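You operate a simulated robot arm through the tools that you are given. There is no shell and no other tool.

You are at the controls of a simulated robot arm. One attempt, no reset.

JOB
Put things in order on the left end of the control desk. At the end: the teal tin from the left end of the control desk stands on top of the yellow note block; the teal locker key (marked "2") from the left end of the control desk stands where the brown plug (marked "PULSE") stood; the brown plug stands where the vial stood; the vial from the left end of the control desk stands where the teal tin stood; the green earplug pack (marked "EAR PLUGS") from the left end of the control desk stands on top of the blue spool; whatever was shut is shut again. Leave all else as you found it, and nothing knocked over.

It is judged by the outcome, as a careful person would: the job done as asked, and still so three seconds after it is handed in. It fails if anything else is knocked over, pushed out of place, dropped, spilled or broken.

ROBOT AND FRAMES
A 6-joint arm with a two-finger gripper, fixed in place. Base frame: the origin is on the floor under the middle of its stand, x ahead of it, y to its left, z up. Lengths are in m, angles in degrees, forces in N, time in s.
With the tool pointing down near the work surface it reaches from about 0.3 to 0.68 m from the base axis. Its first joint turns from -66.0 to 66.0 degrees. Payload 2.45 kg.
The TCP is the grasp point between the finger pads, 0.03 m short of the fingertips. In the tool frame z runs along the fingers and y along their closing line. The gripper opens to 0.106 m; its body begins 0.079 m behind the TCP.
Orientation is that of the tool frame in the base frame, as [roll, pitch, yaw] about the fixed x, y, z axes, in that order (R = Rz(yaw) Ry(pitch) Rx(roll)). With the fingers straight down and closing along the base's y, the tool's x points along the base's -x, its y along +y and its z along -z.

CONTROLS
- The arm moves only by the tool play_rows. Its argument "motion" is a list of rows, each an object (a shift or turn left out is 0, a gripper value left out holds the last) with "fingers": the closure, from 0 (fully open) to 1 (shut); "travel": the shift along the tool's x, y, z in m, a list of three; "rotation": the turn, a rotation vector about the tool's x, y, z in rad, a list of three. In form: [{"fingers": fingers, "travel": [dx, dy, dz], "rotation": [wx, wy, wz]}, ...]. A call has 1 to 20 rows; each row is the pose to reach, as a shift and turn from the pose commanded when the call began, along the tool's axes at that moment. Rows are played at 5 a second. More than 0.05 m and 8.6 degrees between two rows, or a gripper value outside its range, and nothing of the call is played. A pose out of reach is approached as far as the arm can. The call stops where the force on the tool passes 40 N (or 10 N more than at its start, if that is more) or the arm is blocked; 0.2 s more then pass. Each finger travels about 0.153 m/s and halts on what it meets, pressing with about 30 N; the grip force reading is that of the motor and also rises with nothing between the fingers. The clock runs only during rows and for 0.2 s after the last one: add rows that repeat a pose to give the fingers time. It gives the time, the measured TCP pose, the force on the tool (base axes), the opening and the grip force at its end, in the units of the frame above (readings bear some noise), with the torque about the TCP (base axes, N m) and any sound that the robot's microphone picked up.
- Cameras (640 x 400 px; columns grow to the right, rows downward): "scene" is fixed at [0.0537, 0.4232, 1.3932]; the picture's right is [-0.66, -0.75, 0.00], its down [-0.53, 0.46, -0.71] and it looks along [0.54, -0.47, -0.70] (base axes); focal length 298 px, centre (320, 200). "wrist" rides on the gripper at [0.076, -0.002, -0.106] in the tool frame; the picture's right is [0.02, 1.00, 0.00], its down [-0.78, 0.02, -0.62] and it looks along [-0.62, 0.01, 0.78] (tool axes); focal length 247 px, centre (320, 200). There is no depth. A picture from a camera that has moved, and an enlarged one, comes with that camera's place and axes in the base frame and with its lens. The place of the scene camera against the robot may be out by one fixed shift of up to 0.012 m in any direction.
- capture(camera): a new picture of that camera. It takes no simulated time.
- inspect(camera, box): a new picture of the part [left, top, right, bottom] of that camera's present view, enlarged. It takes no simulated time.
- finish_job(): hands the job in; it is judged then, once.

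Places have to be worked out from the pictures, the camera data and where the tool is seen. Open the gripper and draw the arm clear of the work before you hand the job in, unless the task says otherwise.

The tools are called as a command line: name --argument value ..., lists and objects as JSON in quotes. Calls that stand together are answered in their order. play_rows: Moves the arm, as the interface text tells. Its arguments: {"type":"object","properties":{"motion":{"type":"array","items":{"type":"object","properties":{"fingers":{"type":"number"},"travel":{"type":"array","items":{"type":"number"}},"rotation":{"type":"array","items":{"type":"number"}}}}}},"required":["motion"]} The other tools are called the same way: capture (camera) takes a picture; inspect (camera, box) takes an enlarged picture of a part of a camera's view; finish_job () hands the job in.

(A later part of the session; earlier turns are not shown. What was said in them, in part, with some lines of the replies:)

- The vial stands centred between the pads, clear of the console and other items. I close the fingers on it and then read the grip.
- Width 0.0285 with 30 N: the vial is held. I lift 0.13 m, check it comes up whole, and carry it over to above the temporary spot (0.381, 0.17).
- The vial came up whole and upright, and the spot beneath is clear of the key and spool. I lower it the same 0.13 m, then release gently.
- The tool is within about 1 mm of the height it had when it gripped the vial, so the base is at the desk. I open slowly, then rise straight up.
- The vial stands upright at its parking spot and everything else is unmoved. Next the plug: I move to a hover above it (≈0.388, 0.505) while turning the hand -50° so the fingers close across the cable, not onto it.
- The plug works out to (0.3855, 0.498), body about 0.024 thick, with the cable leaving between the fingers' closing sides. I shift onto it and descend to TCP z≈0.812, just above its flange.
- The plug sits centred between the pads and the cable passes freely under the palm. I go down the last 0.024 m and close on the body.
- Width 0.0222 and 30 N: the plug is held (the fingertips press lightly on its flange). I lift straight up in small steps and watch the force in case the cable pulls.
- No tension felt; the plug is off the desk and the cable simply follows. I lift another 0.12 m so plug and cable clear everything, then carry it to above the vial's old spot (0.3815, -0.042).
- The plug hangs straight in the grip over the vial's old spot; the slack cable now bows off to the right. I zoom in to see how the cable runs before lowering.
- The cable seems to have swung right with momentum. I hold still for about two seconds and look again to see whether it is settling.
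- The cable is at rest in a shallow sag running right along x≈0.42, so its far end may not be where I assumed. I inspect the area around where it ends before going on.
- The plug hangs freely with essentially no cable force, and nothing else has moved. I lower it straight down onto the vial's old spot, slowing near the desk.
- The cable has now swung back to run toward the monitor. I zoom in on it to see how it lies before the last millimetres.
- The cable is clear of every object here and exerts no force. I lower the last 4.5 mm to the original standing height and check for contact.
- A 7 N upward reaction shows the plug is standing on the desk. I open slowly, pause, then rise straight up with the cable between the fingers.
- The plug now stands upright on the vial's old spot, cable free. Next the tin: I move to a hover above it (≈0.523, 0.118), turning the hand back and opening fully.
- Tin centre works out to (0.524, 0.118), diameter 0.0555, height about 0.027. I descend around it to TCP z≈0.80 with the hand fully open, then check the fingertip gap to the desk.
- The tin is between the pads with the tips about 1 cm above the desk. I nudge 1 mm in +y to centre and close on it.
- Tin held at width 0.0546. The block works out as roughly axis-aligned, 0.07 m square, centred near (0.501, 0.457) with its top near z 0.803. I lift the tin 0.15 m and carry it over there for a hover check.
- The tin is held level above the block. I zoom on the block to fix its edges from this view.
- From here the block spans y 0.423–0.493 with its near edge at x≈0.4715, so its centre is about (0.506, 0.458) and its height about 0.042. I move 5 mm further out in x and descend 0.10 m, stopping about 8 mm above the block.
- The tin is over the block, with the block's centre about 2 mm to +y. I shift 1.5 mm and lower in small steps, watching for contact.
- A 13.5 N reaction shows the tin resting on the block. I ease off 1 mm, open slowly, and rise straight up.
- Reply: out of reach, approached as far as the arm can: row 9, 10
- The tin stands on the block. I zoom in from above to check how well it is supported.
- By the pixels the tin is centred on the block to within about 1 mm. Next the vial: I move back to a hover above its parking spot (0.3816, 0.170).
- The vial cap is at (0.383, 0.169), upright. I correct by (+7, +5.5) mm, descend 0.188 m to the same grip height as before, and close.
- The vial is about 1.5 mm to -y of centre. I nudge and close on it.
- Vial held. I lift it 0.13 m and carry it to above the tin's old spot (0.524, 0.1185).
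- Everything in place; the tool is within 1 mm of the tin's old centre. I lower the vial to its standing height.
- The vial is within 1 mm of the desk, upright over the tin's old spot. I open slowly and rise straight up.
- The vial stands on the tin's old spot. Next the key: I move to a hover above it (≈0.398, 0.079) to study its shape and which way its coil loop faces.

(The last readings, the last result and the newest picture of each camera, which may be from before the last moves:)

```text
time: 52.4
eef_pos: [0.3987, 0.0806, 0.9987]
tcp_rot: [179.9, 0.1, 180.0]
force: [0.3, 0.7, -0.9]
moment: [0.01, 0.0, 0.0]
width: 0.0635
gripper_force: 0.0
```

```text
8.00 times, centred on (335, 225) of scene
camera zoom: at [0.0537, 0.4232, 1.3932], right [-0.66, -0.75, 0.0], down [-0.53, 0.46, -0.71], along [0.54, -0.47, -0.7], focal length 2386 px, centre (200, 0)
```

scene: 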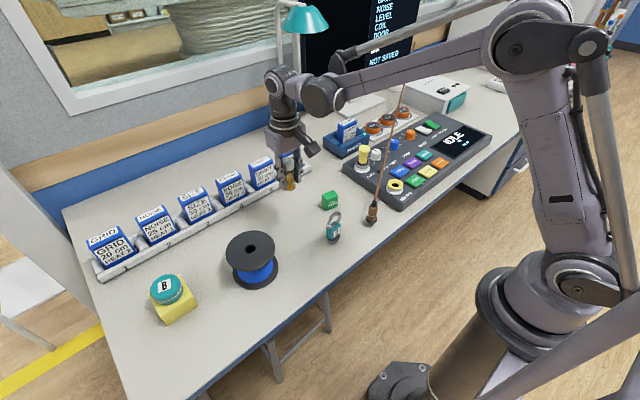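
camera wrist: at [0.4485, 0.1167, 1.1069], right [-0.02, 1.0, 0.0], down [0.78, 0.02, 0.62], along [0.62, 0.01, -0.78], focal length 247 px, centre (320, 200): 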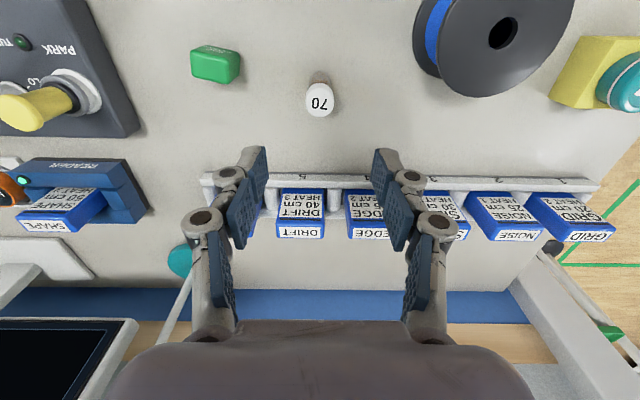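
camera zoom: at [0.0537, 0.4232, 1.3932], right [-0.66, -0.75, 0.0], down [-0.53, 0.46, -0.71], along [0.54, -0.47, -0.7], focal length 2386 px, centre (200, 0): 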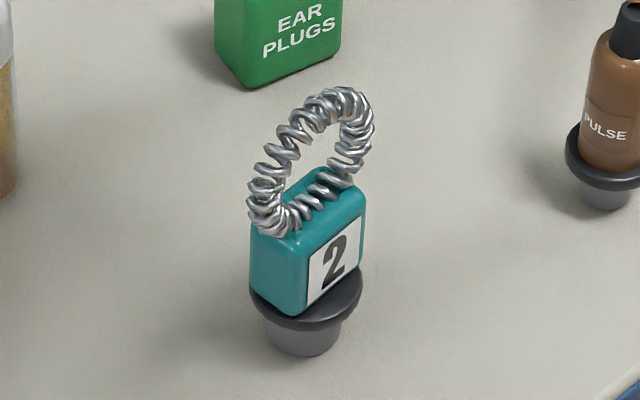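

The key's teal fob is about 0.022 deep in x and 0.039 wide in y, with the loop standing in the y–z plane, so I should grip it front-to-back along x. Fob centre ≈ (0.4055, 0.0783). I turn the hand +90° at this height.

play_rows --motion '[{"rotation": [0, 0, -0.1428]}, {"rotation": [0, 0, -0.2856]}, {"rotation": [0, 0, -0.4284]}, {"rotation": [0, 0, -0.5712]}, {"rotation": [0, 0, -0.714]}, {"rotation": [0, 0, -0.8568]}, {"rotation": [0, 0, -0.9996]}, {"rotation": [0, 0, -1.1424]}, {"rotation": [0, 0, -1.2852]}, {"rotation": [0, 0, -1.428]}, {"rotation": [0, 0, -1.5708]}, {"rotation": [0, 0, -1.5708]}]'

capture --camera "wrist"

inspect --camera "wrist" --box '[270, 40, 390, 140]'

capture --camera "scene"

```text
time: 55.0
eef_pos: [0.3977, 0.0797, 0.9997]
tcp_rot: [-179.9, 0.1, -90.0]
force: [0.0, -0.8, -0.2]
moment: [0.01, -0.01, -0.02]
width: 0.0636
gripper_force: 0.1
```

```text
taken
camera wrist: at [0.4003, 0.0017, 1.1069], right [-1.0, -0.02, 0.0], down [-0.02, 0.78, 0.62], along [-0.01, 0.62, -0.78], focal length 247 px, centre (320, 200)
```

wrist: 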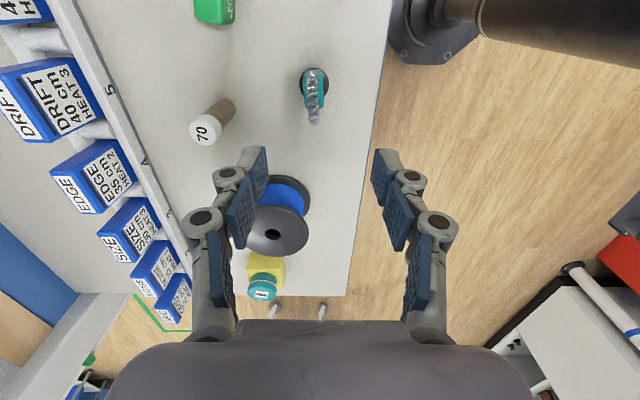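

```text
4.00 times, centred on (330, 90) of wrist
camera zoom: at [0.4003, 0.0017, 1.1069], right [-1.0, -0.02, 0.0], down [-0.02, 0.78, 0.62], along [-0.01, 0.62, -0.78], focal length 988 px, centre (280, 640)
```

zoom: 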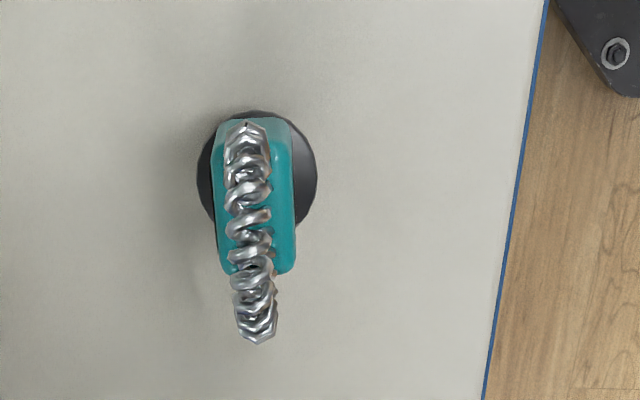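

```text
taken
```

scene: 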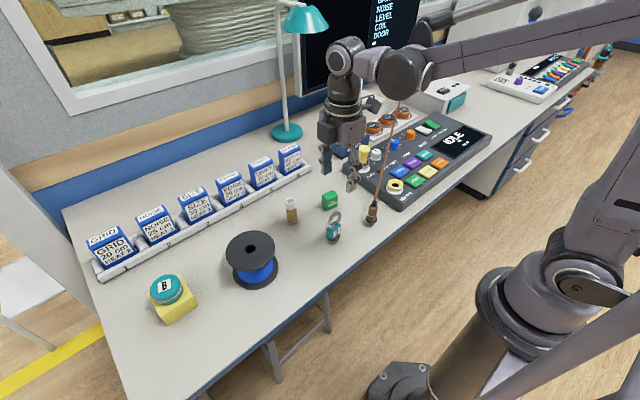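

With this view the key centre is (0.406, 0.0778). I shift 7.7 mm in +x and descend to just above gripping height, then look.

play_rows --motion '[{"travel": [0, -0.0077, 0.0], "fingers": 0.45}, {"travel": [0, -0.0077, 0.045], "fingers": 0.45}, {"travel": [0, -0.0077, 0.09], "fingers": 0.45}, {"travel": [0, -0.0077, 0.13], "fingers": 0.45}, {"travel": [0, -0.0077, 0.155], "fingers": 0.45}, {"travel": [0, -0.0077, 0.165], "fingers": 0.45}, {"travel": [0, -0.0077, 0.165], "fingers": 0.45}]'

capture --camera "wrist"

inspect --camera "wrist" --box '[230, 100, 410, 300]'

inspect --camera "scene" --box '[290, 160, 410, 260]'

```text
time: 56.6
eef_pos: [0.4049, 0.0799, 0.8345]
tcp_rot: [-179.8, 0.1, -90.0]
force: [-0.3, -0.8, -0.9]
moment: [0.01, -0.02, -0.03]
width: 0.0583
gripper_force: 0.1
```

```text
taken
camera wrist: at [0.408, 0.002, 0.9417], right [-1.0, -0.02, 0.0], down [-0.02, 0.78, 0.62], along [-0.01, 0.62, -0.78], focal length 247 px, centre (320, 200)
```

wrist: 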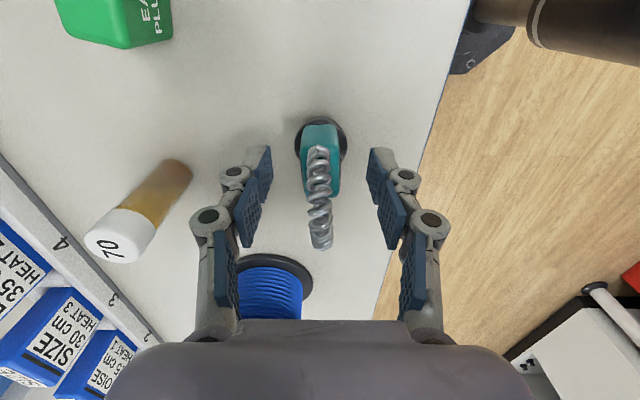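

```text
2.00 times, centred on (320, 200) of wrist
camera zoom: at [0.408, 0.002, 0.9417], right [-1.0, -0.02, 0.0], down [-0.02, 0.78, 0.62], along [-0.01, 0.62, -0.78], focal length 494 px, centre (320, 200)
```

zoom: 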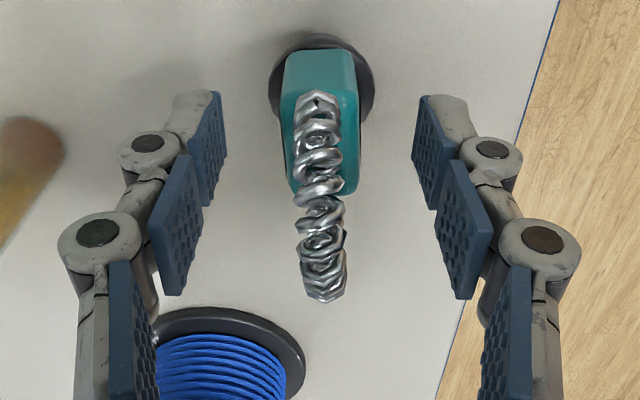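

```text
4.00 times, centred on (350, 210) of scene
camera zoom: at [0.0537, 0.4232, 1.3932], right [-0.66, -0.75, 0.0], down [-0.53, 0.46, -0.71], along [0.54, -0.47, -0.7], focal length 1193 px, centre (200, 160)
```

zoom: 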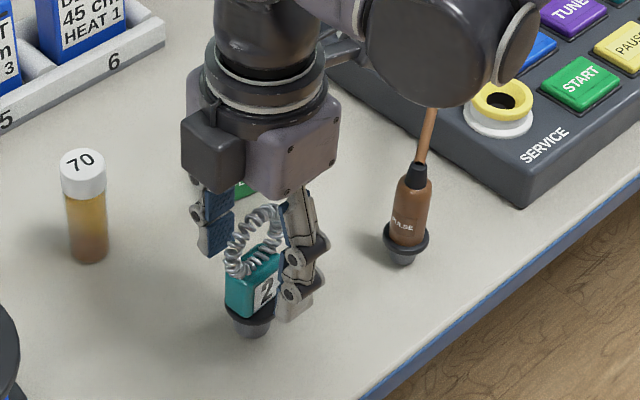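

The fob is centred between the pads and the coil loop stays clear of the palm. I go down the last 14 mm and close front-to-back.

play_rows --motion '[{"travel": [0, 0, 0.008], "fingers": 0.45}, {"travel": [0, 0, 0.0145], "fingers": 0.45}, {"travel": [0, 0, 0.0145], "fingers": 0.45}, {"travel": [0, 0, 0.0145], "fingers": 0.6}, {"travel": [0, 0, 0.0145], "fingers": 0.75}, {"travel": [0, 0, 0.0145], "fingers": 0.95}, {"travel": [0, 0, 0.0145], "fingers": 0.95}]'

capture --camera "wrist"

inspect --camera "scene" --box '[290, 160, 410, 260]'

```text
time: 58.2
eef_pos: [0.4063, 0.0805, 0.8208]
tcp_rot: [-180.0, 0.2, -90.0]
force: [0.0, -0.2, -0.5]
moment: [-0.02, -0.06, 0.01]
width: 0.021
gripper_force: 29.5
```

```text
taken
camera wrist: at [0.4084, 0.0019, 0.9272], right [-1.0, -0.02, 0.0], down [-0.02, 0.78, 0.62], along [-0.01, 0.62, -0.78], focal length 247 px, centre (320, 200)
```

wrist: 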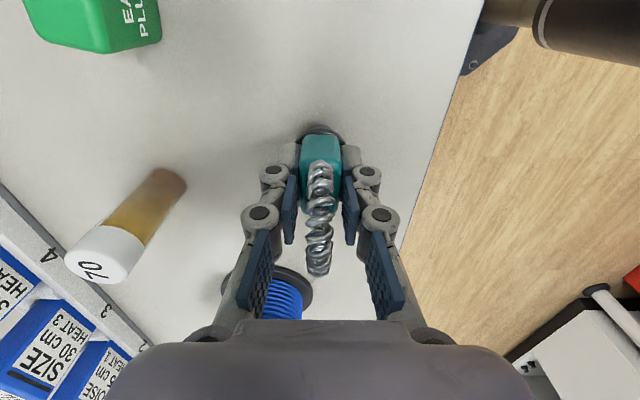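

```text
4.00 times, centred on (350, 210) of scene
camera zoom: at [0.0537, 0.4232, 1.3932], right [-0.66, -0.75, 0.0], down [-0.53, 0.46, -0.71], along [0.54, -0.47, -0.7], focal length 1193 px, centre (200, 160)
```

zoom: 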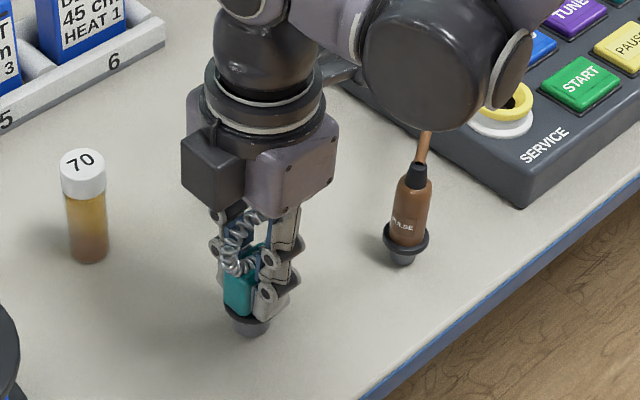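

Key gripped at width 0.021 with no side load. I lift it 0.14 m and carry it to above the plug's old spot (0.3855, 0.498).

play_rows --motion '[{"travel": [0, 0, -0.02]}, {"travel": [0, 0, -0.06]}, {"travel": [0, 0, -0.1]}, {"travel": [0, 0, -0.14]}, {"travel": [-0.042, 0.0021, -0.14]}, {"travel": [-0.084, 0.0042, -0.14]}, {"travel": [-0.126, 0.0063, -0.14]}, {"travel": [-0.168, 0.0084, -0.14]}, {"travel": [-0.21, 0.0105, -0.14]}, {"travel": [-0.2521, 0.0125, -0.14]}, {"travel": [-0.2941, 0.0146, -0.14]}, {"travel": [-0.3361, 0.0167, -0.14]}, {"travel": [-0.3781, 0.0188, -0.14]}, {"travel": [-0.4201, 0.0209, -0.14]}, {"travel": [-0.4201, 0.0209, -0.14]}]'

capture --camera "wrist"

capture --camera "scene"

```text
time: 61.4
eef_pos: [0.385, 0.4996, 0.962]
tcp_rot: [-179.9, 0.1, -90.1]
force: [-0.5, 0.0, -0.7]
moment: [0.01, 0.01, -0.03]
width: 0.0209
gripper_force: 30.1
```

```text
taken
camera wrist: at [0.3871, 0.4222, 1.0679], right [-1.0, -0.02, 0.0], down [-0.02, 0.78, 0.62], along [-0.01, 0.62, -0.78], focal length 247 px, centre (320, 200)
```

wrist: 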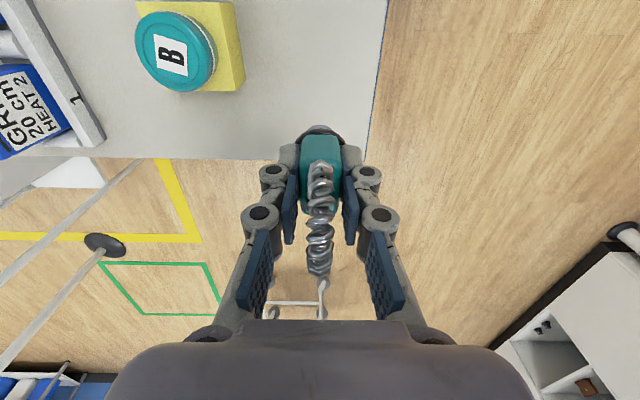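

```text
taken
```

scene: 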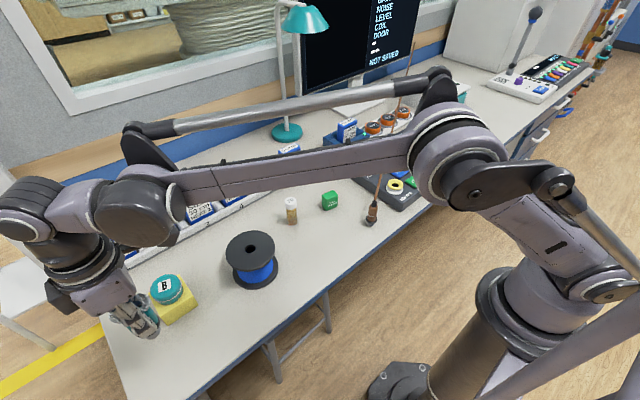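

The key is over the plug's old spot within 0.5 mm. I lower it to just above the desk, then check.

play_rows --motion '[{"travel": [0, 0, 0.04]}, {"travel": [0, 0, 0.08]}, {"travel": [0, 0, 0.11]}, {"travel": [0, 0, 0.127]}, {"travel": [0, 0, 0.134]}, {"travel": [0, 0, 0.137]}, {"travel": [0, 0, 0.137]}]'

capture --camera "wrist"

inspect --camera "scene" --box '[100, 250, 260, 390]'

```text
time: 63.0
eef_pos: [0.3848, 0.4989, 0.8237]
tcp_rot: [-179.9, 0.1, -90.0]
force: [-0.5, -0.6, -1.2]
moment: [0.01, 0.03, -0.01]
width: 0.0208
gripper_force: 29.7
```

```text
taken
camera wrist: at [0.3872, 0.4218, 0.9306], right [-1.0, -0.02, 0.0], down [-0.02, 0.78, 0.62], along [-0.01, 0.62, -0.78], focal length 247 px, centre (320, 200)
```

wrist: 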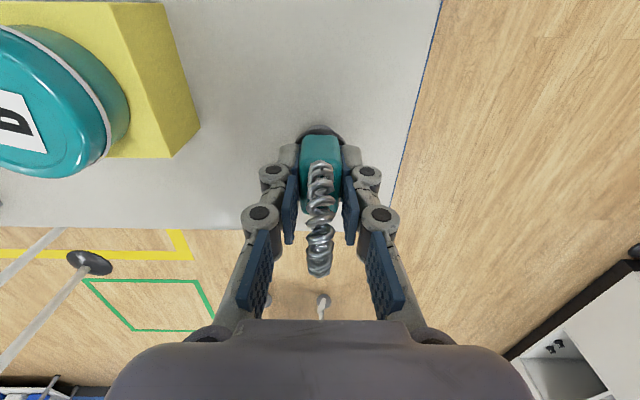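

```text
2.86 times, centred on (180, 320) of scene
camera zoom: at [0.0537, 0.4232, 1.3932], right [-0.66, -0.75, 0.0], down [-0.53, 0.46, -0.71], along [0.54, -0.47, -0.7], focal length 852 px, centre (720, -143)
```

zoom: 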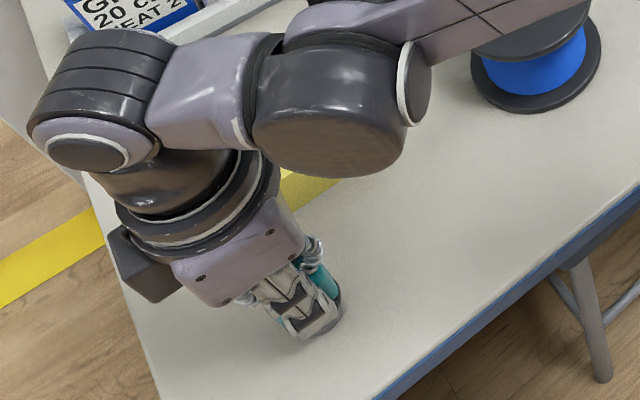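

The key hangs upright about 3 mm above the desk. I lower in sub-millimetre steps and check the force.

play_rows --motion '[{"travel": [0, 0, 0.0015]}, {"travel": [0, 0, 0.0028]}, {"travel": [0, 0, 0.0028]}, {"travel": [0, 0, 0.0028]}]'

```text
time: 64.0
eef_pos: [0.3848, 0.4997, 0.8209]
tcp_rot: [-179.9, 0.2, -89.9]
force: [-0.6, -0.4, 0.0]
moment: [0.01, 0.02, 0.04]
width: 0.0207
gripper_force: 29.9
```

No reaction yet at essentially the pick-up height; I go 0.7 mm more to feel for contact.

play_rows --motion '[{"travel": [0, 0, 0.0007]}, {"travel": [0, 0, 0.0007]}, {"travel": [0, 0, 0.0007]}]'

```text
time: 64.8
eef_pos: [0.3853, 0.5, 0.8216]
tcp_rot: [-179.9, 0.1, -90.0]
force: [-0.5, -0.5, -0.8]
moment: [0.01, 0.0, 0.0]
width: 0.0208
gripper_force: 30.2
```

Still no reaction. I continue 0.8 mm further.

play_rows --motion '[{"travel": [0, 0, 0.0008]}, {"travel": [0, 0, 0.0008]}, {"travel": [0, 0, 0.0008]}]'

inspect --camera "wrist" --box '[260, 100, 380, 200]'

```text
time: 65.6
eef_pos: [0.3852, 0.4993, 0.8192]
tcp_rot: [-179.9, 0.0, -90.0]
force: [-0.9, -0.6, 7.7]
moment: [0.01, 0.02, -0.01]
width: 0.0208
gripper_force: 30.0
```

```text
4.00 times, centred on (320, 150) of wrist
camera zoom: at [0.3874, 0.4222, 0.9268], right [-1.0, -0.02, 0.0], down [-0.02, 0.78, 0.62], along [-0.01, 0.62, -0.78], focal length 988 px, centre (320, 400)
```

zoom: 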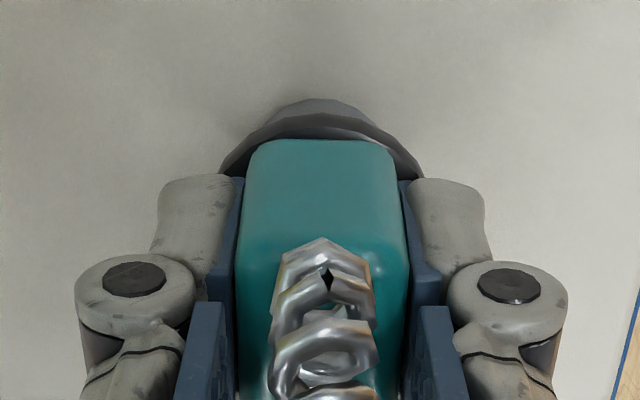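

A 7.7 N upward reaction shows the key's foot is on the desk. I open slowly, pause, and rise straight up.

play_rows --motion '[{"travel": [0, 0, -0.0003], "fingers": 0.78}, {"travel": [0, 0, -0.0003], "fingers": 0.7}, {"travel": [0, 0, -0.0003], "fingers": 0.6}, {"travel": [0, 0, -0.0003], "fingers": 0.5}, {"travel": [0, 0, -0.0003], "fingers": 0.45}, {"travel": [0, 0, -0.0003], "fingers": 0.45}, {"travel": [0, 0, -0.03], "fingers": 0.45}, {"travel": [0, 0, -0.07], "fingers": 0.45}, {"travel": [0, 0, -0.11], "fingers": 0.45}, {"travel": [0, 0, -0.15], "fingers": 0.45}, {"travel": [0, 0, -0.17], "fingers": 0.45}, {"travel": [0, 0, -0.17], "fingers": 0.45}]'

capture --camera "wrist"

inspect --camera "wrist" --box '[270, 40, 390, 140]'

capture --camera "scene"

```text
time: 68.2
eef_pos: [0.3859, 0.5, 0.9905]
tcp_rot: [180.0, 0.1, -89.9]
force: [-0.1, -0.5, -0.3]
moment: [0.0, 0.0, -0.04]
width: 0.0584
gripper_force: 0.0
```

```text
taken
camera wrist: at [0.388, 0.4224, 1.0972], right [-1.0, -0.02, 0.0], down [-0.02, 0.78, 0.62], along [-0.01, 0.62, -0.78], focal length 247 px, centre (320, 200)
```

wrist: 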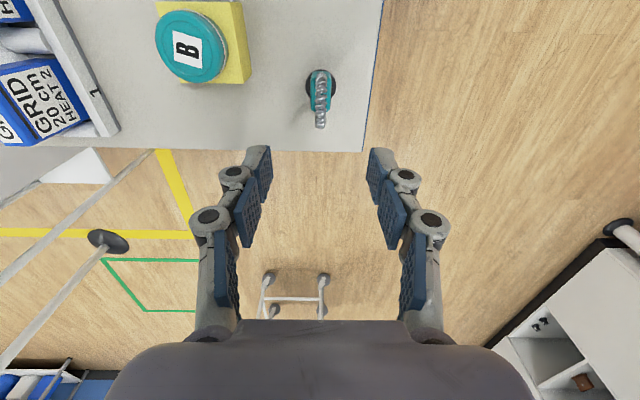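

```text
4.00 times, centred on (330, 90) of wrist
camera zoom: at [0.388, 0.4224, 1.0972], right [-1.0, -0.02, 0.0], down [-0.02, 0.78, 0.62], along [-0.01, 0.62, -0.78], focal length 988 px, centre (280, 640)
```

zoom: 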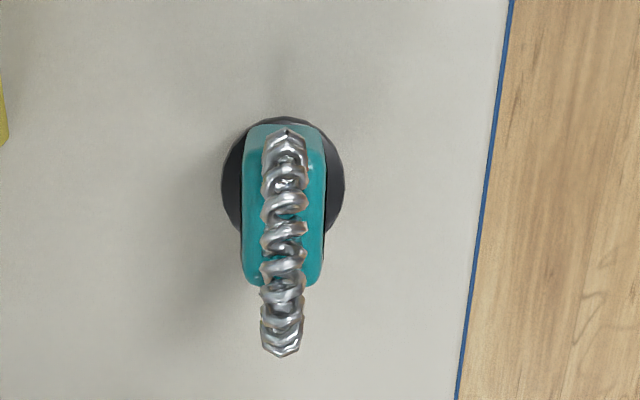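

```text
taken
```

scene: 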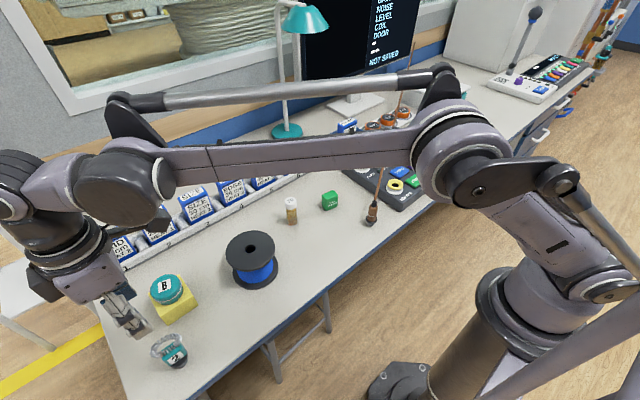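

The key stands upright at (0.3855, 0.498), exactly where the plug stood. Last item: I move to a hover over the earplug pack (≈0.51, 0.0), turning the hand back.

play_rows --motion '[{"travel": [0.0415, -0.0104, -0.01], "rotation": [0, 0, 0.1309], "fingers": 0.3}, {"travel": [0.083, -0.0208, -0.01], "rotation": [0, 0, 0.2618], "fingers": 0.3}, {"travel": [0.1245, -0.0311, -0.01], "rotation": [0, 0, 0.3927], "fingers": 0.3}, {"travel": [0.166, -0.0415, -0.01], "rotation": [0, 0, 0.5236], "fingers": 0.3}, {"travel": [0.2075, -0.0519, -0.01], "rotation": [0, 0, 0.6545], "fingers": 0.3}, {"travel": [0.249, -0.0623, -0.01], "rotation": [0, 0, 0.7854], "fingers": 0.3}, {"travel": [0.2905, -0.0726, -0.01], "rotation": [0, 0, 0.9163], "fingers": 0.3}, {"travel": [0.332, -0.083, -0.01], "rotation": [0, 0, 1.0472], "fingers": 0.3}, {"travel": [0.3735, -0.0934, -0.01], "rotation": [0, 0, 1.1781], "fingers": 0.3}, {"travel": [0.415, -0.1038, -0.01], "rotation": [0, 0, 1.309], "fingers": 0.3}, {"travel": [0.4565, -0.1141, -0.01], "rotation": [0, 0, 1.4399], "fingers": 0.3}, {"travel": [0.498, -0.1245, -0.01], "rotation": [0, 0, 1.5708], "fingers": 0.3}, {"travel": [0.498, -0.1245, -0.01], "rotation": [0, 0, 1.5708], "fingers": 0.3}]'

capture --camera "wrist"

inspect --camera "wrist" --box '[270, 40, 390, 140]'

capture --camera "scene"

```text
time: 71.0
eef_pos: [0.5089, 0.0014, 0.9995]
tcp_rot: [179.9, 0.1, 179.9]
force: [0.7, 0.7, 0.7]
moment: [-0.01, -0.02, -0.01]
width: 0.0742
gripper_force: 0.0
```

```text
taken
camera wrist: at [0.4331, -0.0018, 1.1059], right [-0.02, 1.0, 0.0], down [0.78, 0.01, 0.62], along [0.62, 0.01, -0.78], focal length 247 px, centre (320, 200)
```

wrist: 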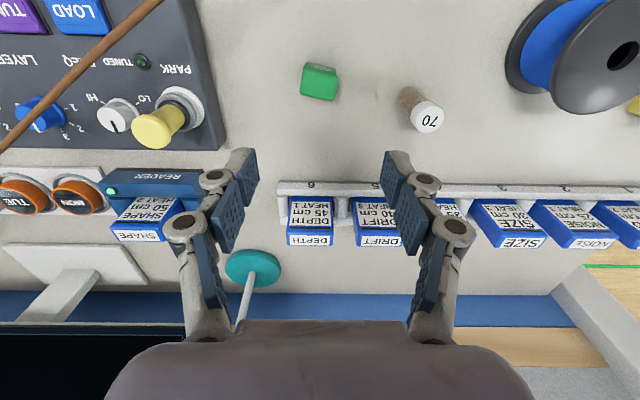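

```text
4.00 times, centred on (330, 90) of wrist
camera zoom: at [0.4331, -0.0018, 1.1059], right [-0.02, 1.0, 0.0], down [0.78, 0.01, 0.62], along [0.62, 0.01, -0.78], focal length 988 px, centre (280, 640)
```

zoom: 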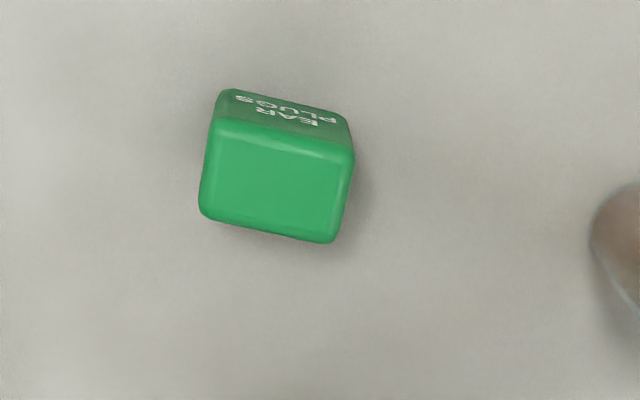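

```text
taken
```

scene: 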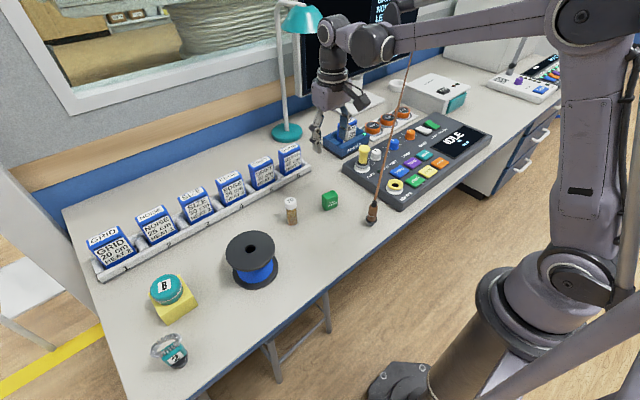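

The pack is about 0.041 × 0.027 × 0.045 tall, turned about 11°, centred near (0.5065, -0.002). I align the hand with it (-11°) over its centre and look again.

play_rows --motion '[{"travel": [0.0013, -0.001, 0.02], "rotation": [0, 0, 0.098], "fingers": 0.3}, {"travel": [0.0026, -0.0019, 0.05], "rotation": [0, 0, 0.1955], "fingers": 0.3}, {"travel": [0.0026, -0.0019, 0.08], "rotation": [0, 0, 0.1955], "fingers": 0.3}, {"travel": [0.0026, -0.0019, 0.08], "rotation": [0, 0, 0.1955], "fingers": 0.3}]'

capture --camera "wrist"

inspect --camera "wrist" --box '[260, 60, 380, 160]'

```text
time: 72.0
eef_pos: [0.5056, -0.0013, 0.9191]
tcp_rot: [179.8, 0.1, 168.7]
force: [1.3, 0.2, -0.5]
moment: [0.0, 0.01, 0.01]
width: 0.0744
gripper_force: 0.1
```

```text
taken
camera wrist: at [0.4318, 0.0116, 1.0261], right [0.17, 0.98, 0.0], down [0.77, -0.14, 0.62], along [0.61, -0.11, -0.78], focal length 247 px, centre (320, 200)
```

wrist: 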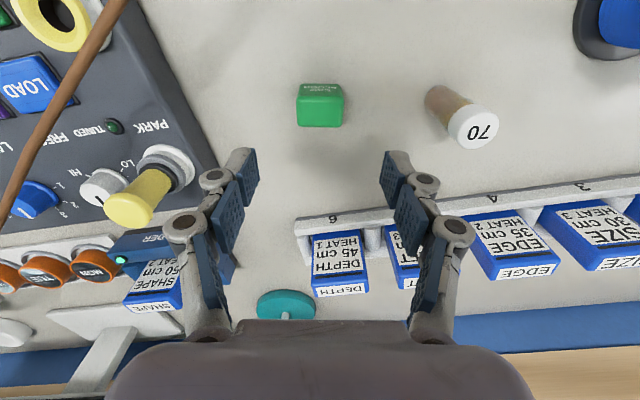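

```text
4.00 times, centred on (320, 110) of wrist
camera zoom: at [0.4318, 0.0116, 1.0261], right [0.17, 0.98, 0.0], down [0.77, -0.14, 0.62], along [0.61, -0.11, -0.78], focal length 988 px, centre (320, 560)
```

zoom: 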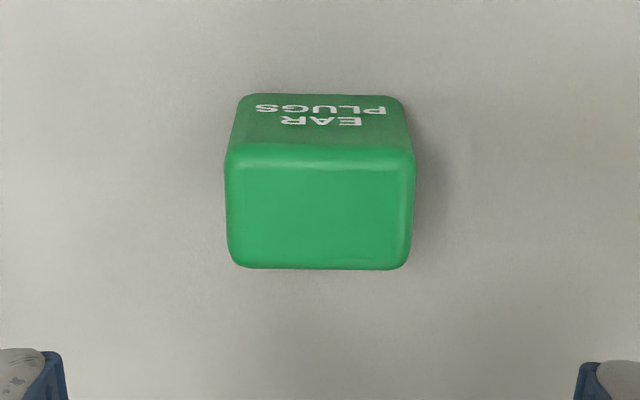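

The hand is now square with the pack and centred to about 1.5 mm. I correct, descend to TCP z≈0.806, and close on its ends.

play_rows --motion '[{"travel": [0.0015, -0.0005, 0.04], "fingers": 0.3}, {"travel": [0.0015, -0.0005, 0.08], "fingers": 0.3}, {"travel": [0.0015, -0.0005, 0.1], "fingers": 0.3}, {"travel": [0.0015, -0.0005, 0.113], "fingers": 0.3}, {"travel": [0.0015, -0.0005, 0.113], "fingers": 0.3}, {"travel": [0.0015, -0.0005, 0.113], "fingers": 0.3}]'

capture --camera "wrist"

inspect --camera "scene" --box '[260, 130, 420, 260]'

```text
time: 73.4
eef_pos: [0.5043, -0.0011, 0.8055]
tcp_rot: [179.9, 0.1, 168.8]
force: [-0.4, 0.2, 0.5]
moment: [-0.04, -0.01, -0.01]
width: 0.0744
gripper_force: 0.2
```

```text
taken
camera wrist: at [0.4302, 0.012, 0.9128], right [0.17, 0.98, 0.0], down [0.77, -0.14, 0.62], along [0.61, -0.11, -0.78], focal length 247 px, centre (320, 200)
```

wrist: 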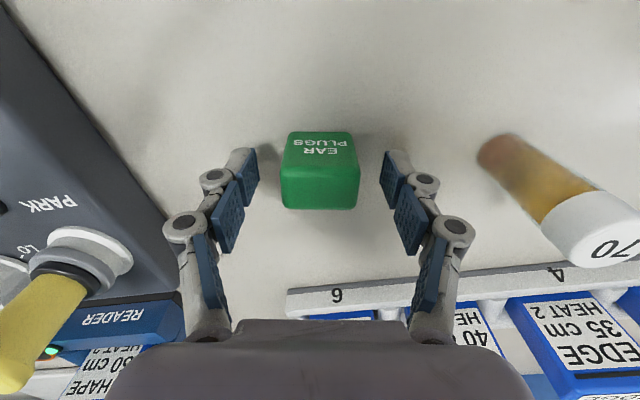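

```text
3.08 times, centred on (340, 195) of scene
camera zoom: at [0.0537, 0.4232, 1.3932], right [-0.66, -0.75, 0.0], down [-0.53, 0.46, -0.71], along [0.54, -0.47, -0.7], focal length 918 px, centre (258, 215)
```

zoom: 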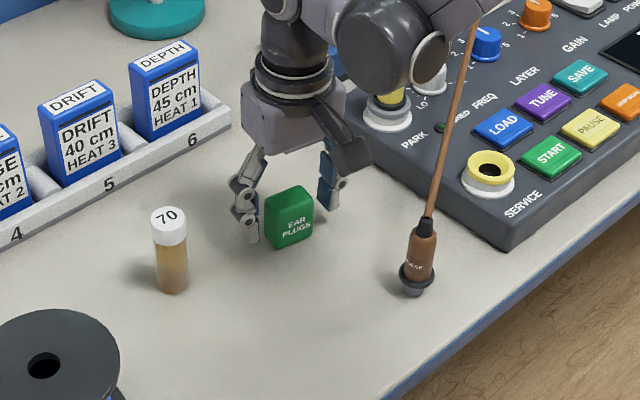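

The pack is centred between the pads in both directions. I close on it.

play_rows --motion '[{"fingers": 0.45}, {"fingers": 0.6}, {"fingers": 0.75}, {"fingers": 0.75}, {"fingers": 0.75}]'

capture --camera "wrist"

```text
time: 74.6
eef_pos: [0.5044, -0.0006, 0.806]
tcp_rot: [179.8, 0.1, 168.8]
force: [-0.7, -0.2, 1.8]
moment: [-0.02, 0.01, 0.02]
width: 0.0407
gripper_force: 30.0
```

```text
taken
camera wrist: at [0.4302, 0.012, 0.913], right [0.17, 0.98, 0.0], down [0.77, -0.14, 0.62], along [0.61, -0.11, -0.78], focal length 247 px, centre (320, 200)
```

wrist: 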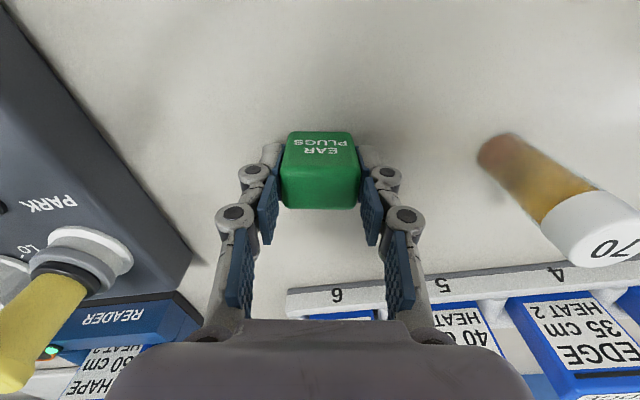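

Pack gripped at width 0.0407. I lift it 0.17 m and carry it over to above the spool (≈0.455, 0.278), then refine the spool's centre from there.

play_rows --motion '[{"travel": [0, 0, -0.02]}, {"travel": [0, 0, -0.06]}, {"travel": [0, 0, -0.1]}, {"travel": [0, 0, -0.14]}, {"travel": [0, 0, -0.17]}, {"travel": [0.0148, 0.0377, -0.17]}, {"travel": [0.0295, 0.0754, -0.17]}, {"travel": [0.0443, 0.1131, -0.17]}, {"travel": [0.059, 0.1507, -0.17]}, {"travel": [0.0738, 0.1884, -0.17]}, {"travel": [0.0885, 0.2261, -0.17]}, {"travel": [0.1033, 0.2638, -0.17]}, {"travel": [0.1033, 0.2638, -0.17]}]'

capture --camera "wrist"

inspect --camera "wrist" --box '[220, 30, 420, 190]'

capture --camera "scene"

```text
time: 77.4
eef_pos: [0.4547, 0.2791, 0.9773]
tcp_rot: [179.8, 0.1, 168.7]
force: [0.7, -0.9, -0.8]
moment: [0.02, 0.02, -0.02]
width: 0.0405
gripper_force: 29.6
```

```text
taken
camera wrist: at [0.3804, 0.2912, 1.0832], right [0.17, 0.98, 0.0], down [0.77, -0.14, 0.62], along [0.61, -0.11, -0.78], focal length 247 px, centre (320, 200)
```

wrist: 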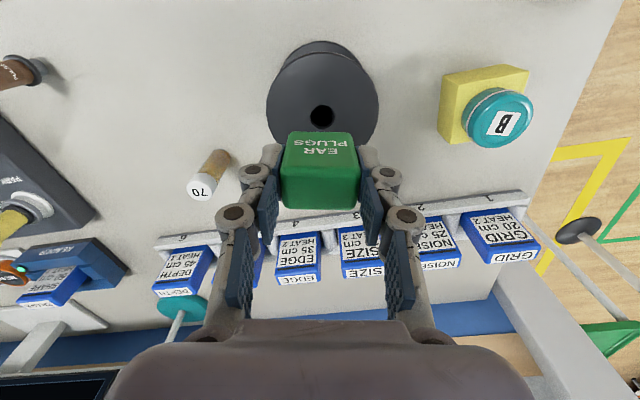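

```text
2.50 times, centred on (320, 110) of wrist
camera zoom: at [0.3804, 0.2912, 1.0832], right [0.17, 0.98, 0.0], down [0.77, -0.14, 0.62], along [0.61, -0.11, -0.78], focal length 617 px, centre (320, 425)
```

zoom: 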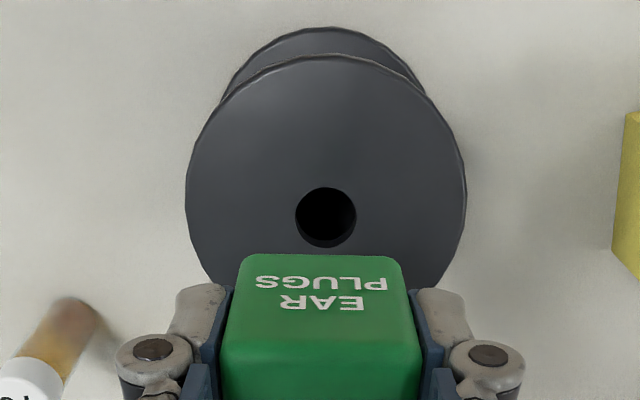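

```text
taken
```

scene: 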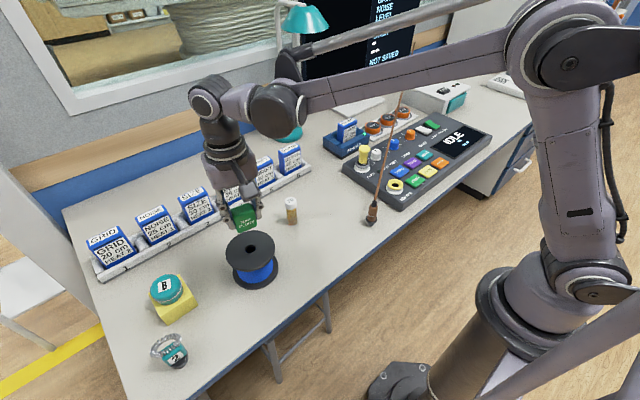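

The spool hole, seen from three wrist views, gives its centre as (0.465, 0.279) with the top at z≈0.845. I shift 1 cm in +x and lower to about 8 mm above the flange.

play_rows --motion '[{"travel": [-0.0096, 0.0023, 0.0]}, {"travel": [-0.0096, 0.0023, 0.035]}, {"travel": [-0.0096, 0.0023, 0.06]}, {"travel": [-0.0096, 0.0023, 0.073]}, {"travel": [-0.0096, 0.0023, 0.078]}, {"travel": [-0.0096, 0.0023, 0.078]}]'

capture --camera "wrist"

inspect --camera "scene" --box '[190, 180, 320, 310]'

```text
time: 78.8
eef_pos: [0.4641, 0.28, 0.8982]
tcp_rot: [-180.0, 0.0, 168.8]
force: [-0.7, 1.3, 0.1]
moment: [0.01, -0.01, -0.02]
width: 0.0407
gripper_force: 30.5
```

```text
taken
camera wrist: at [0.3902, 0.2913, 1.0052], right [0.17, 0.98, 0.0], down [0.77, -0.14, 0.62], along [0.61, -0.11, -0.78], focal length 247 px, centre (320, 200)
```

wrist: 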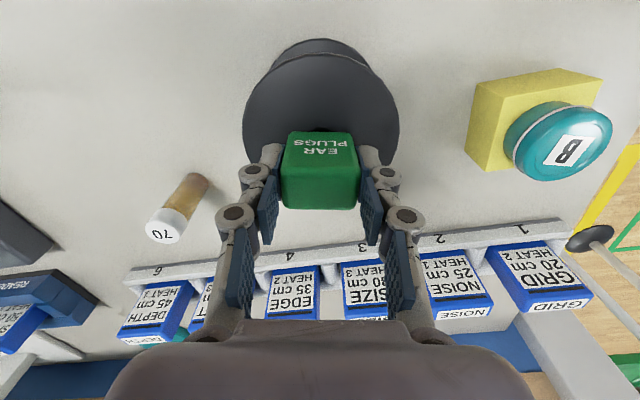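

```text
3.08 times, centred on (255, 245) of scene
camera zoom: at [0.0537, 0.4232, 1.3932], right [-0.66, -0.75, 0.0], down [-0.53, 0.46, -0.71], along [0.54, -0.47, -0.7], focal length 918 px, centre (520, 62)
```

zoom: 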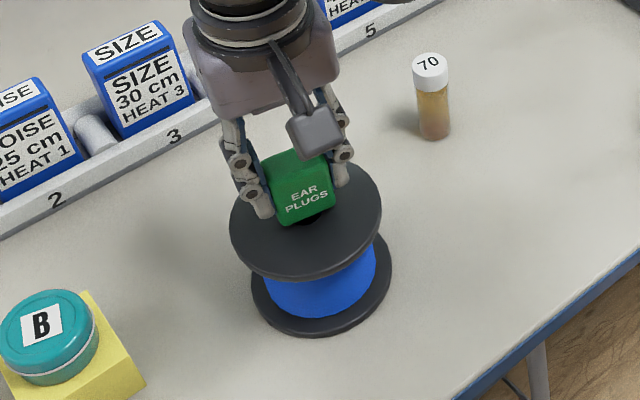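

The pack hangs squarely above the spool's hub, a few millimetres up. I lower in 1.5–2 mm steps and watch for contact.

play_rows --motion '[{"travel": [0, 0, 0.002]}, {"travel": [0, 0, 0.004]}, {"travel": [0, 0, 0.0055]}, {"travel": [0, 0, 0.0055]}, {"travel": [0, 0, 0.0055]}]'

inspect --camera "scene" --box '[210, 200, 300, 290]'

```text
time: 80.0
eef_pos: [0.4648, 0.2794, 0.8928]
tcp_rot: [179.9, 0.1, 168.9]
force: [0.8, -0.8, -0.1]
moment: [-0.02, -0.02, -0.03]
width: 0.0405
gripper_force: 29.9
```

```text
4.44 times, centred on (255, 245) of scene
camera zoom: at [0.0537, 0.4232, 1.3932], right [-0.66, -0.75, 0.0], down [-0.53, 0.46, -0.71], along [0.54, -0.47, -0.7], focal length 1326 px, centre (609, 0)
```

zoom: 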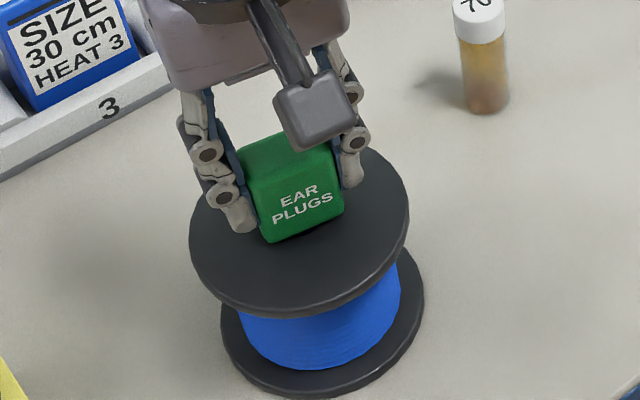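

No contact yet; the gap looks like a few millimetres. I continue in 1.5 mm steps.

play_rows --motion '[{"travel": [0, 0, 0.0015]}, {"travel": [0, 0, 0.003]}, {"travel": [0, 0, 0.003]}, {"travel": [0, 0, 0.003]}]'

inspect --camera "scene" --box '[210, 200, 300, 290]'

```text
time: 81.0
eef_pos: [0.4653, 0.2788, 0.8905]
tcp_rot: [179.9, 0.1, 168.7]
force: [0.0, 0.5, 25.3]
moment: [-0.07, -0.02, -0.01]
width: 0.0404
gripper_force: 30.0
```

```text
4.44 times, centred on (255, 245) of scene
camera zoom: at [0.0533, 0.423, 1.3933], right [-0.66, -0.75, 0.0], down [-0.53, 0.46, -0.71], along [0.54, -0.47, -0.7], focal length 1326 px, centre (609, 0)
```

zoom: 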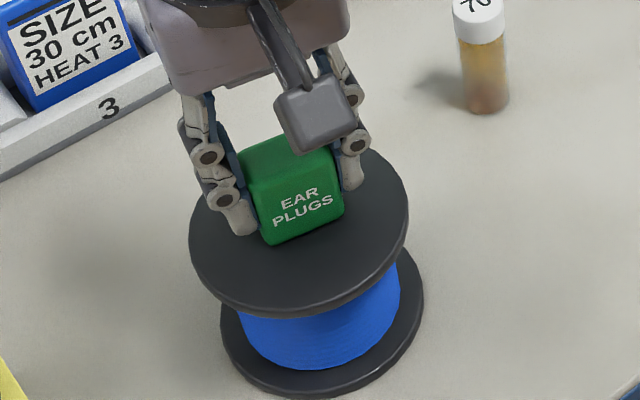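

A 25 N reaction shows the pack is on the flange. I ease off 2 mm, open slowly, and rise straight up.

play_rows --motion '[{"travel": [0, 0, -0.0018], "fingers": 0.75}, {"travel": [0, 0, -0.0018], "fingers": 0.55}, {"travel": [0, 0, -0.0018], "fingers": 0.45}, {"travel": [0, 0, -0.0018], "fingers": 0.35}, {"travel": [0, 0, -0.0018], "fingers": 0.35}, {"travel": [0, 0, -0.03], "fingers": 0.35}, {"travel": [0, 0, -0.07], "fingers": 0.35}, {"travel": [0, 0, -0.11], "fingers": 0.35}, {"travel": [0, 0, -0.14], "fingers": 0.35}, {"travel": [0, 0, -0.14], "fingers": 0.35}]'

capture --camera "wrist"

inspect --camera "scene" --box '[190, 180, 320, 310]'

```text
time: 83.2
eef_pos: [0.4658, 0.2793, 1.0299]
tcp_rot: [179.9, 0.1, 168.8]
force: [0.7, -0.2, 0.1]
moment: [0.02, 0.02, -0.03]
width: 0.0687
gripper_force: 0.0
```

```text
taken
camera wrist: at [0.39, 0.291, 1.1368], right [0.17, 0.98, 0.0], down [0.77, -0.14, 0.62], along [0.61, -0.11, -0.78], focal length 247 px, centre (320, 200)
```

wrist: 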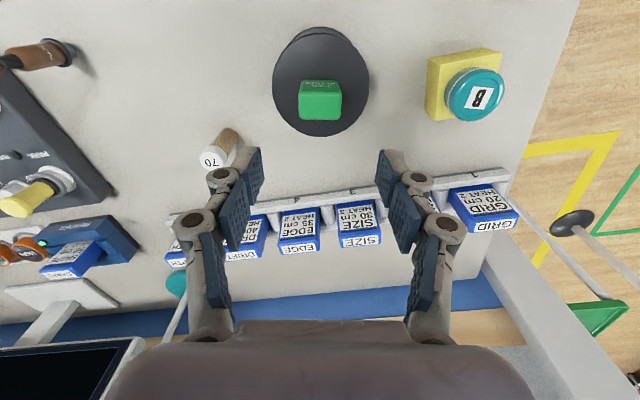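

```text
3.08 times, centred on (255, 245) of scene
camera zoom: at [0.0537, 0.4232, 1.3932], right [-0.66, -0.75, 0.0], down [-0.53, 0.46, -0.71], along [0.54, -0.47, -0.7], focal length 918 px, centre (520, 62)
```

zoom: 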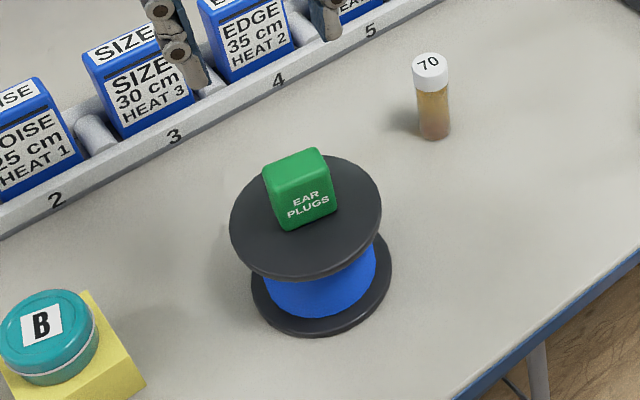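

The pack stands centred on the spool. All five moves are done and nothing was opened, so I draw the arm clear to (0.25, -0.05, 1.1), opening the gripper, and then verify everything.

play_rows --motion '[{"travel": [0.0147, -0.0364, -0.0077], "rotation": [0, 0, -0.0196], "fingers": 0.3}, {"travel": [0.0294, -0.0729, -0.0154], "rotation": [0, 0, -0.0391], "fingers": 0.2}, {"travel": [0.0441, -0.1093, -0.0231], "rotation": [0, 0, -0.0587], "fingers": 0.1}, {"travel": [0.0588, -0.1458, -0.0308], "rotation": [0, 0, -0.0782], "fingers": 0.0}, {"travel": [0.0736, -0.1822, -0.0385], "rotation": [0, 0, -0.0978], "fingers": 0.0}, {"travel": [0.0883, -0.2186, -0.0462], "rotation": [0, 0, -0.1173], "fingers": 0.0}, {"travel": [0.103, -0.2551, -0.0539], "rotation": [0, 0, -0.1369], "fingers": 0.0}, {"travel": [0.1177, -0.2915, -0.0616], "rotation": [0, 0, -0.1564], "fingers": 0.0}, {"travel": [0.1324, -0.328, -0.0693], "rotation": [0, 0, -0.176], "fingers": 0.0}, {"travel": [0.1471, -0.3644, -0.077], "rotation": [0, 0, -0.1955], "fingers": 0.0}, {"travel": [0.1471, -0.3644, -0.077], "rotation": [0, 0, -0.1955], "fingers": 0.0}]'

capture --camera "scene"

capture --camera "wrist"

inspect --camera "scene" --box '[260, 160, 420, 260]'

inspect --camera "scene" --box '[120, 220, 290, 380]'

inspect --camera "scene" --box '[260, 20, 620, 220]'

```text
time: 85.6
eef_pos: [0.2491, -0.052, 1.1062]
tcp_rot: [179.9, 0.1, -180.0]
force: [-0.5, 0.8, -1.0]
moment: [0.02, 0.02, 0.02]
width: 0.106
gripper_force: 0.1
```

```text
taken
```

scene: 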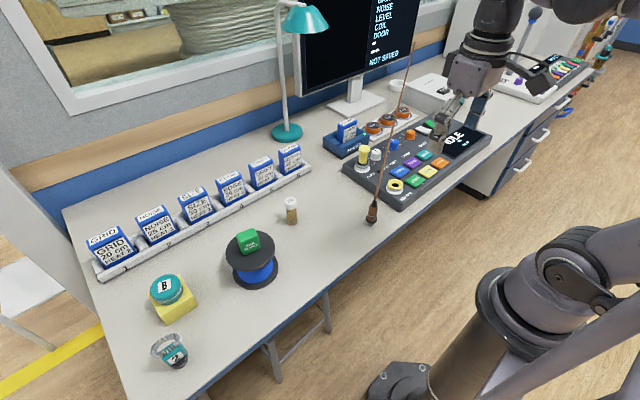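

```text
taken
camera wrist: at [0.173, -0.0543, 1.2131], right [-0.02, 1.0, 0.0], down [0.78, 0.02, 0.62], along [0.62, 0.01, -0.78], focal length 247 px, centre (320, 200)
```

wrist: 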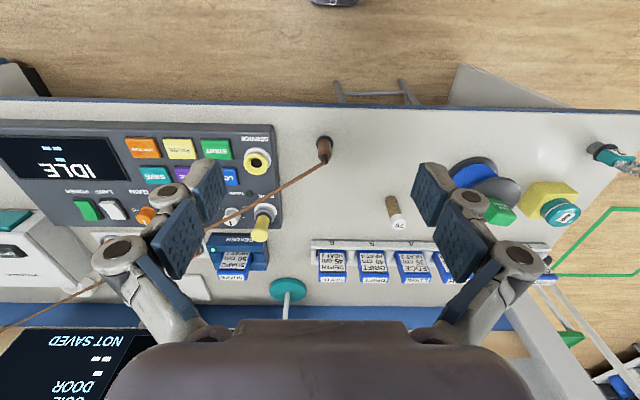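

```text
4.00 times, centred on (340, 210) of scene
camera zoom: at [0.0537, 0.4232, 1.3932], right [-0.66, -0.75, 0.0], down [-0.53, 0.46, -0.71], along [0.54, -0.47, -0.7], focal length 1193 px, centre (240, 160)
```

zoom: 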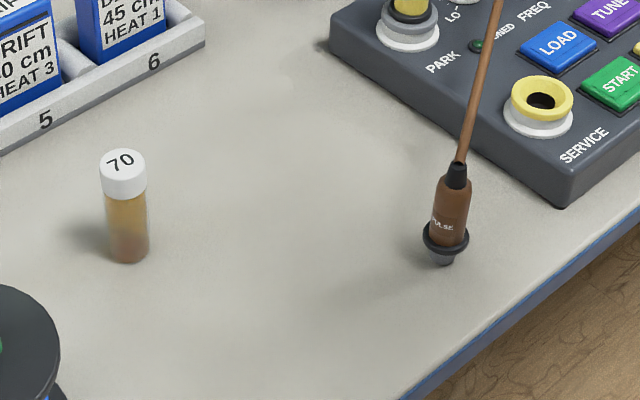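

```text
2.50 times, centred on (205, 300) of scene
camera zoom: at [0.0537, 0.4232, 1.3932], right [-0.66, -0.75, 0.0], down [-0.53, 0.46, -0.71], along [0.54, -0.47, -0.7], focal length 746 px, centre (608, -50)
```

zoom: 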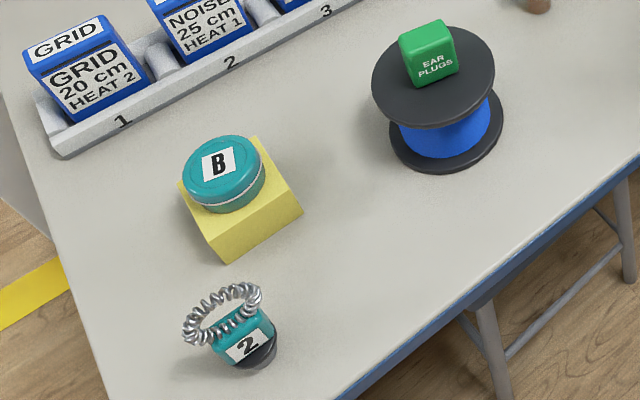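

```text
1.78 times, centred on (440, 120) of scene
camera zoom: at [0.0537, 0.4232, 1.3932], right [-0.66, -0.75, 0.0], down [-0.53, 0.46, -0.71], along [0.54, -0.47, -0.7], focal length 530 px, centre (107, 342)
```

zoom: 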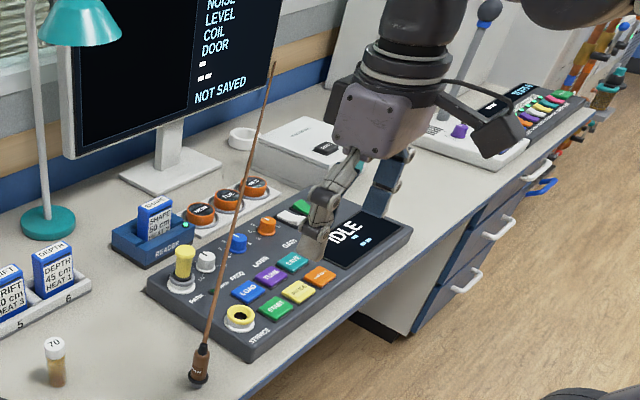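

Everything stands and the console reads as before. I make a last close check of the plug's foot and the vial's base against the spots they should occupy, and of the plug from the wrist camera.

inspect --camera "scene" --box '[345, 190, 405, 240]'

inspect --camera "wrist" --box '[270, 100, 430, 260]'

inspect --camera "scene" --box '[265, 185, 325, 235]'

```text
8.00 times, centred on (375, 215) of scene
camera zoom: at [0.0537, 0.4232, 1.3932], right [-0.66, -0.75, 0.0], down [-0.53, 0.46, -0.71], along [0.54, -0.47, -0.7], focal length 2386 px, centre (-120, 80)
```

zoom: 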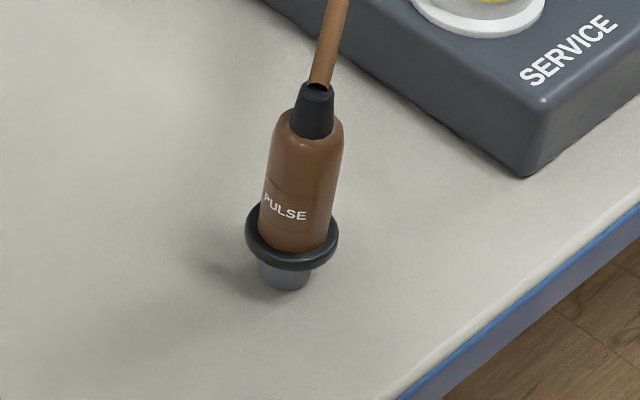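

```text
2.50 times, centred on (350, 180) of wrist
camera zoom: at [0.173, -0.0543, 1.2131], right [-0.02, 1.0, 0.0], down [0.78, 0.02, 0.62], along [0.62, 0.01, -0.78], focal length 617 px, centre (245, 250)
```

zoom: 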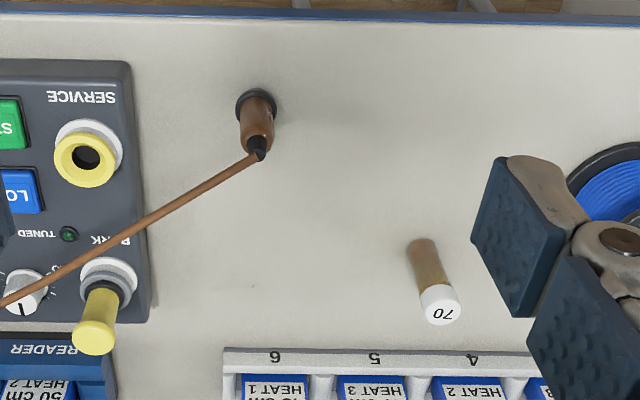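

```text
8.00 times, centred on (295, 210) of scene
camera zoom: at [0.0537, 0.4232, 1.3932], right [-0.66, -0.75, 0.0], down [-0.53, 0.46, -0.71], along [0.54, -0.47, -0.7], focal length 2386 px, centre (520, 120)
```

zoom: 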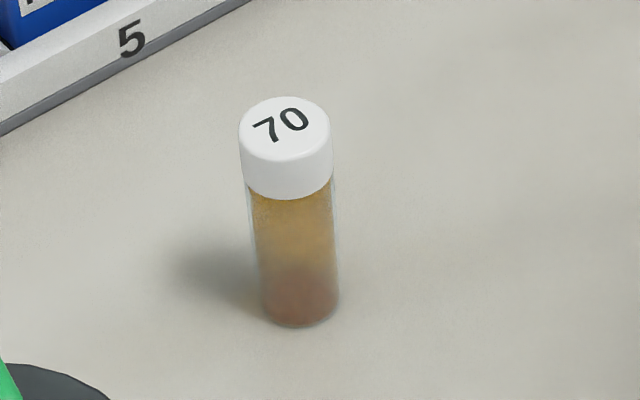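

Plug and vial are within about 2–3 mm of their target spots, the tin is on the block, the key is on the plug's old spot and the pack is on the spool. Everything is upright, nothing was opened, and the open gripper is clear, so I hand the job in.

finish_job

```text
The job is handed in.
```

The job is handed in, and all five items are where you asked, upright and undisturbed in the final pictures:

- **Teal tin:** on top of the yellow note block, centred to about 1 mm.
- **Vial:** where the tin stood, within about 2 mm.
- **Brown plug ("PULSE"):** where the vial stood, about 2–3 mm off by my measurements. Its cable now runs over the control console toward the monitor. In the last pictures it is clear of everything and pulling on nothing.
- **Teal key ("2"):** where the plug stood, within about 1 mm.
- **Green earplug pack:** on top of the blue spool, over its centre hole.

Nothing was opened, so there was nothing to shut again. I saw no other item moved or knocked over. The vial was set down on a free spot on the desk for a short while so the plug and its cable could be moved out of the way first. The gripper is open and the arm is drawn clear of the desk.
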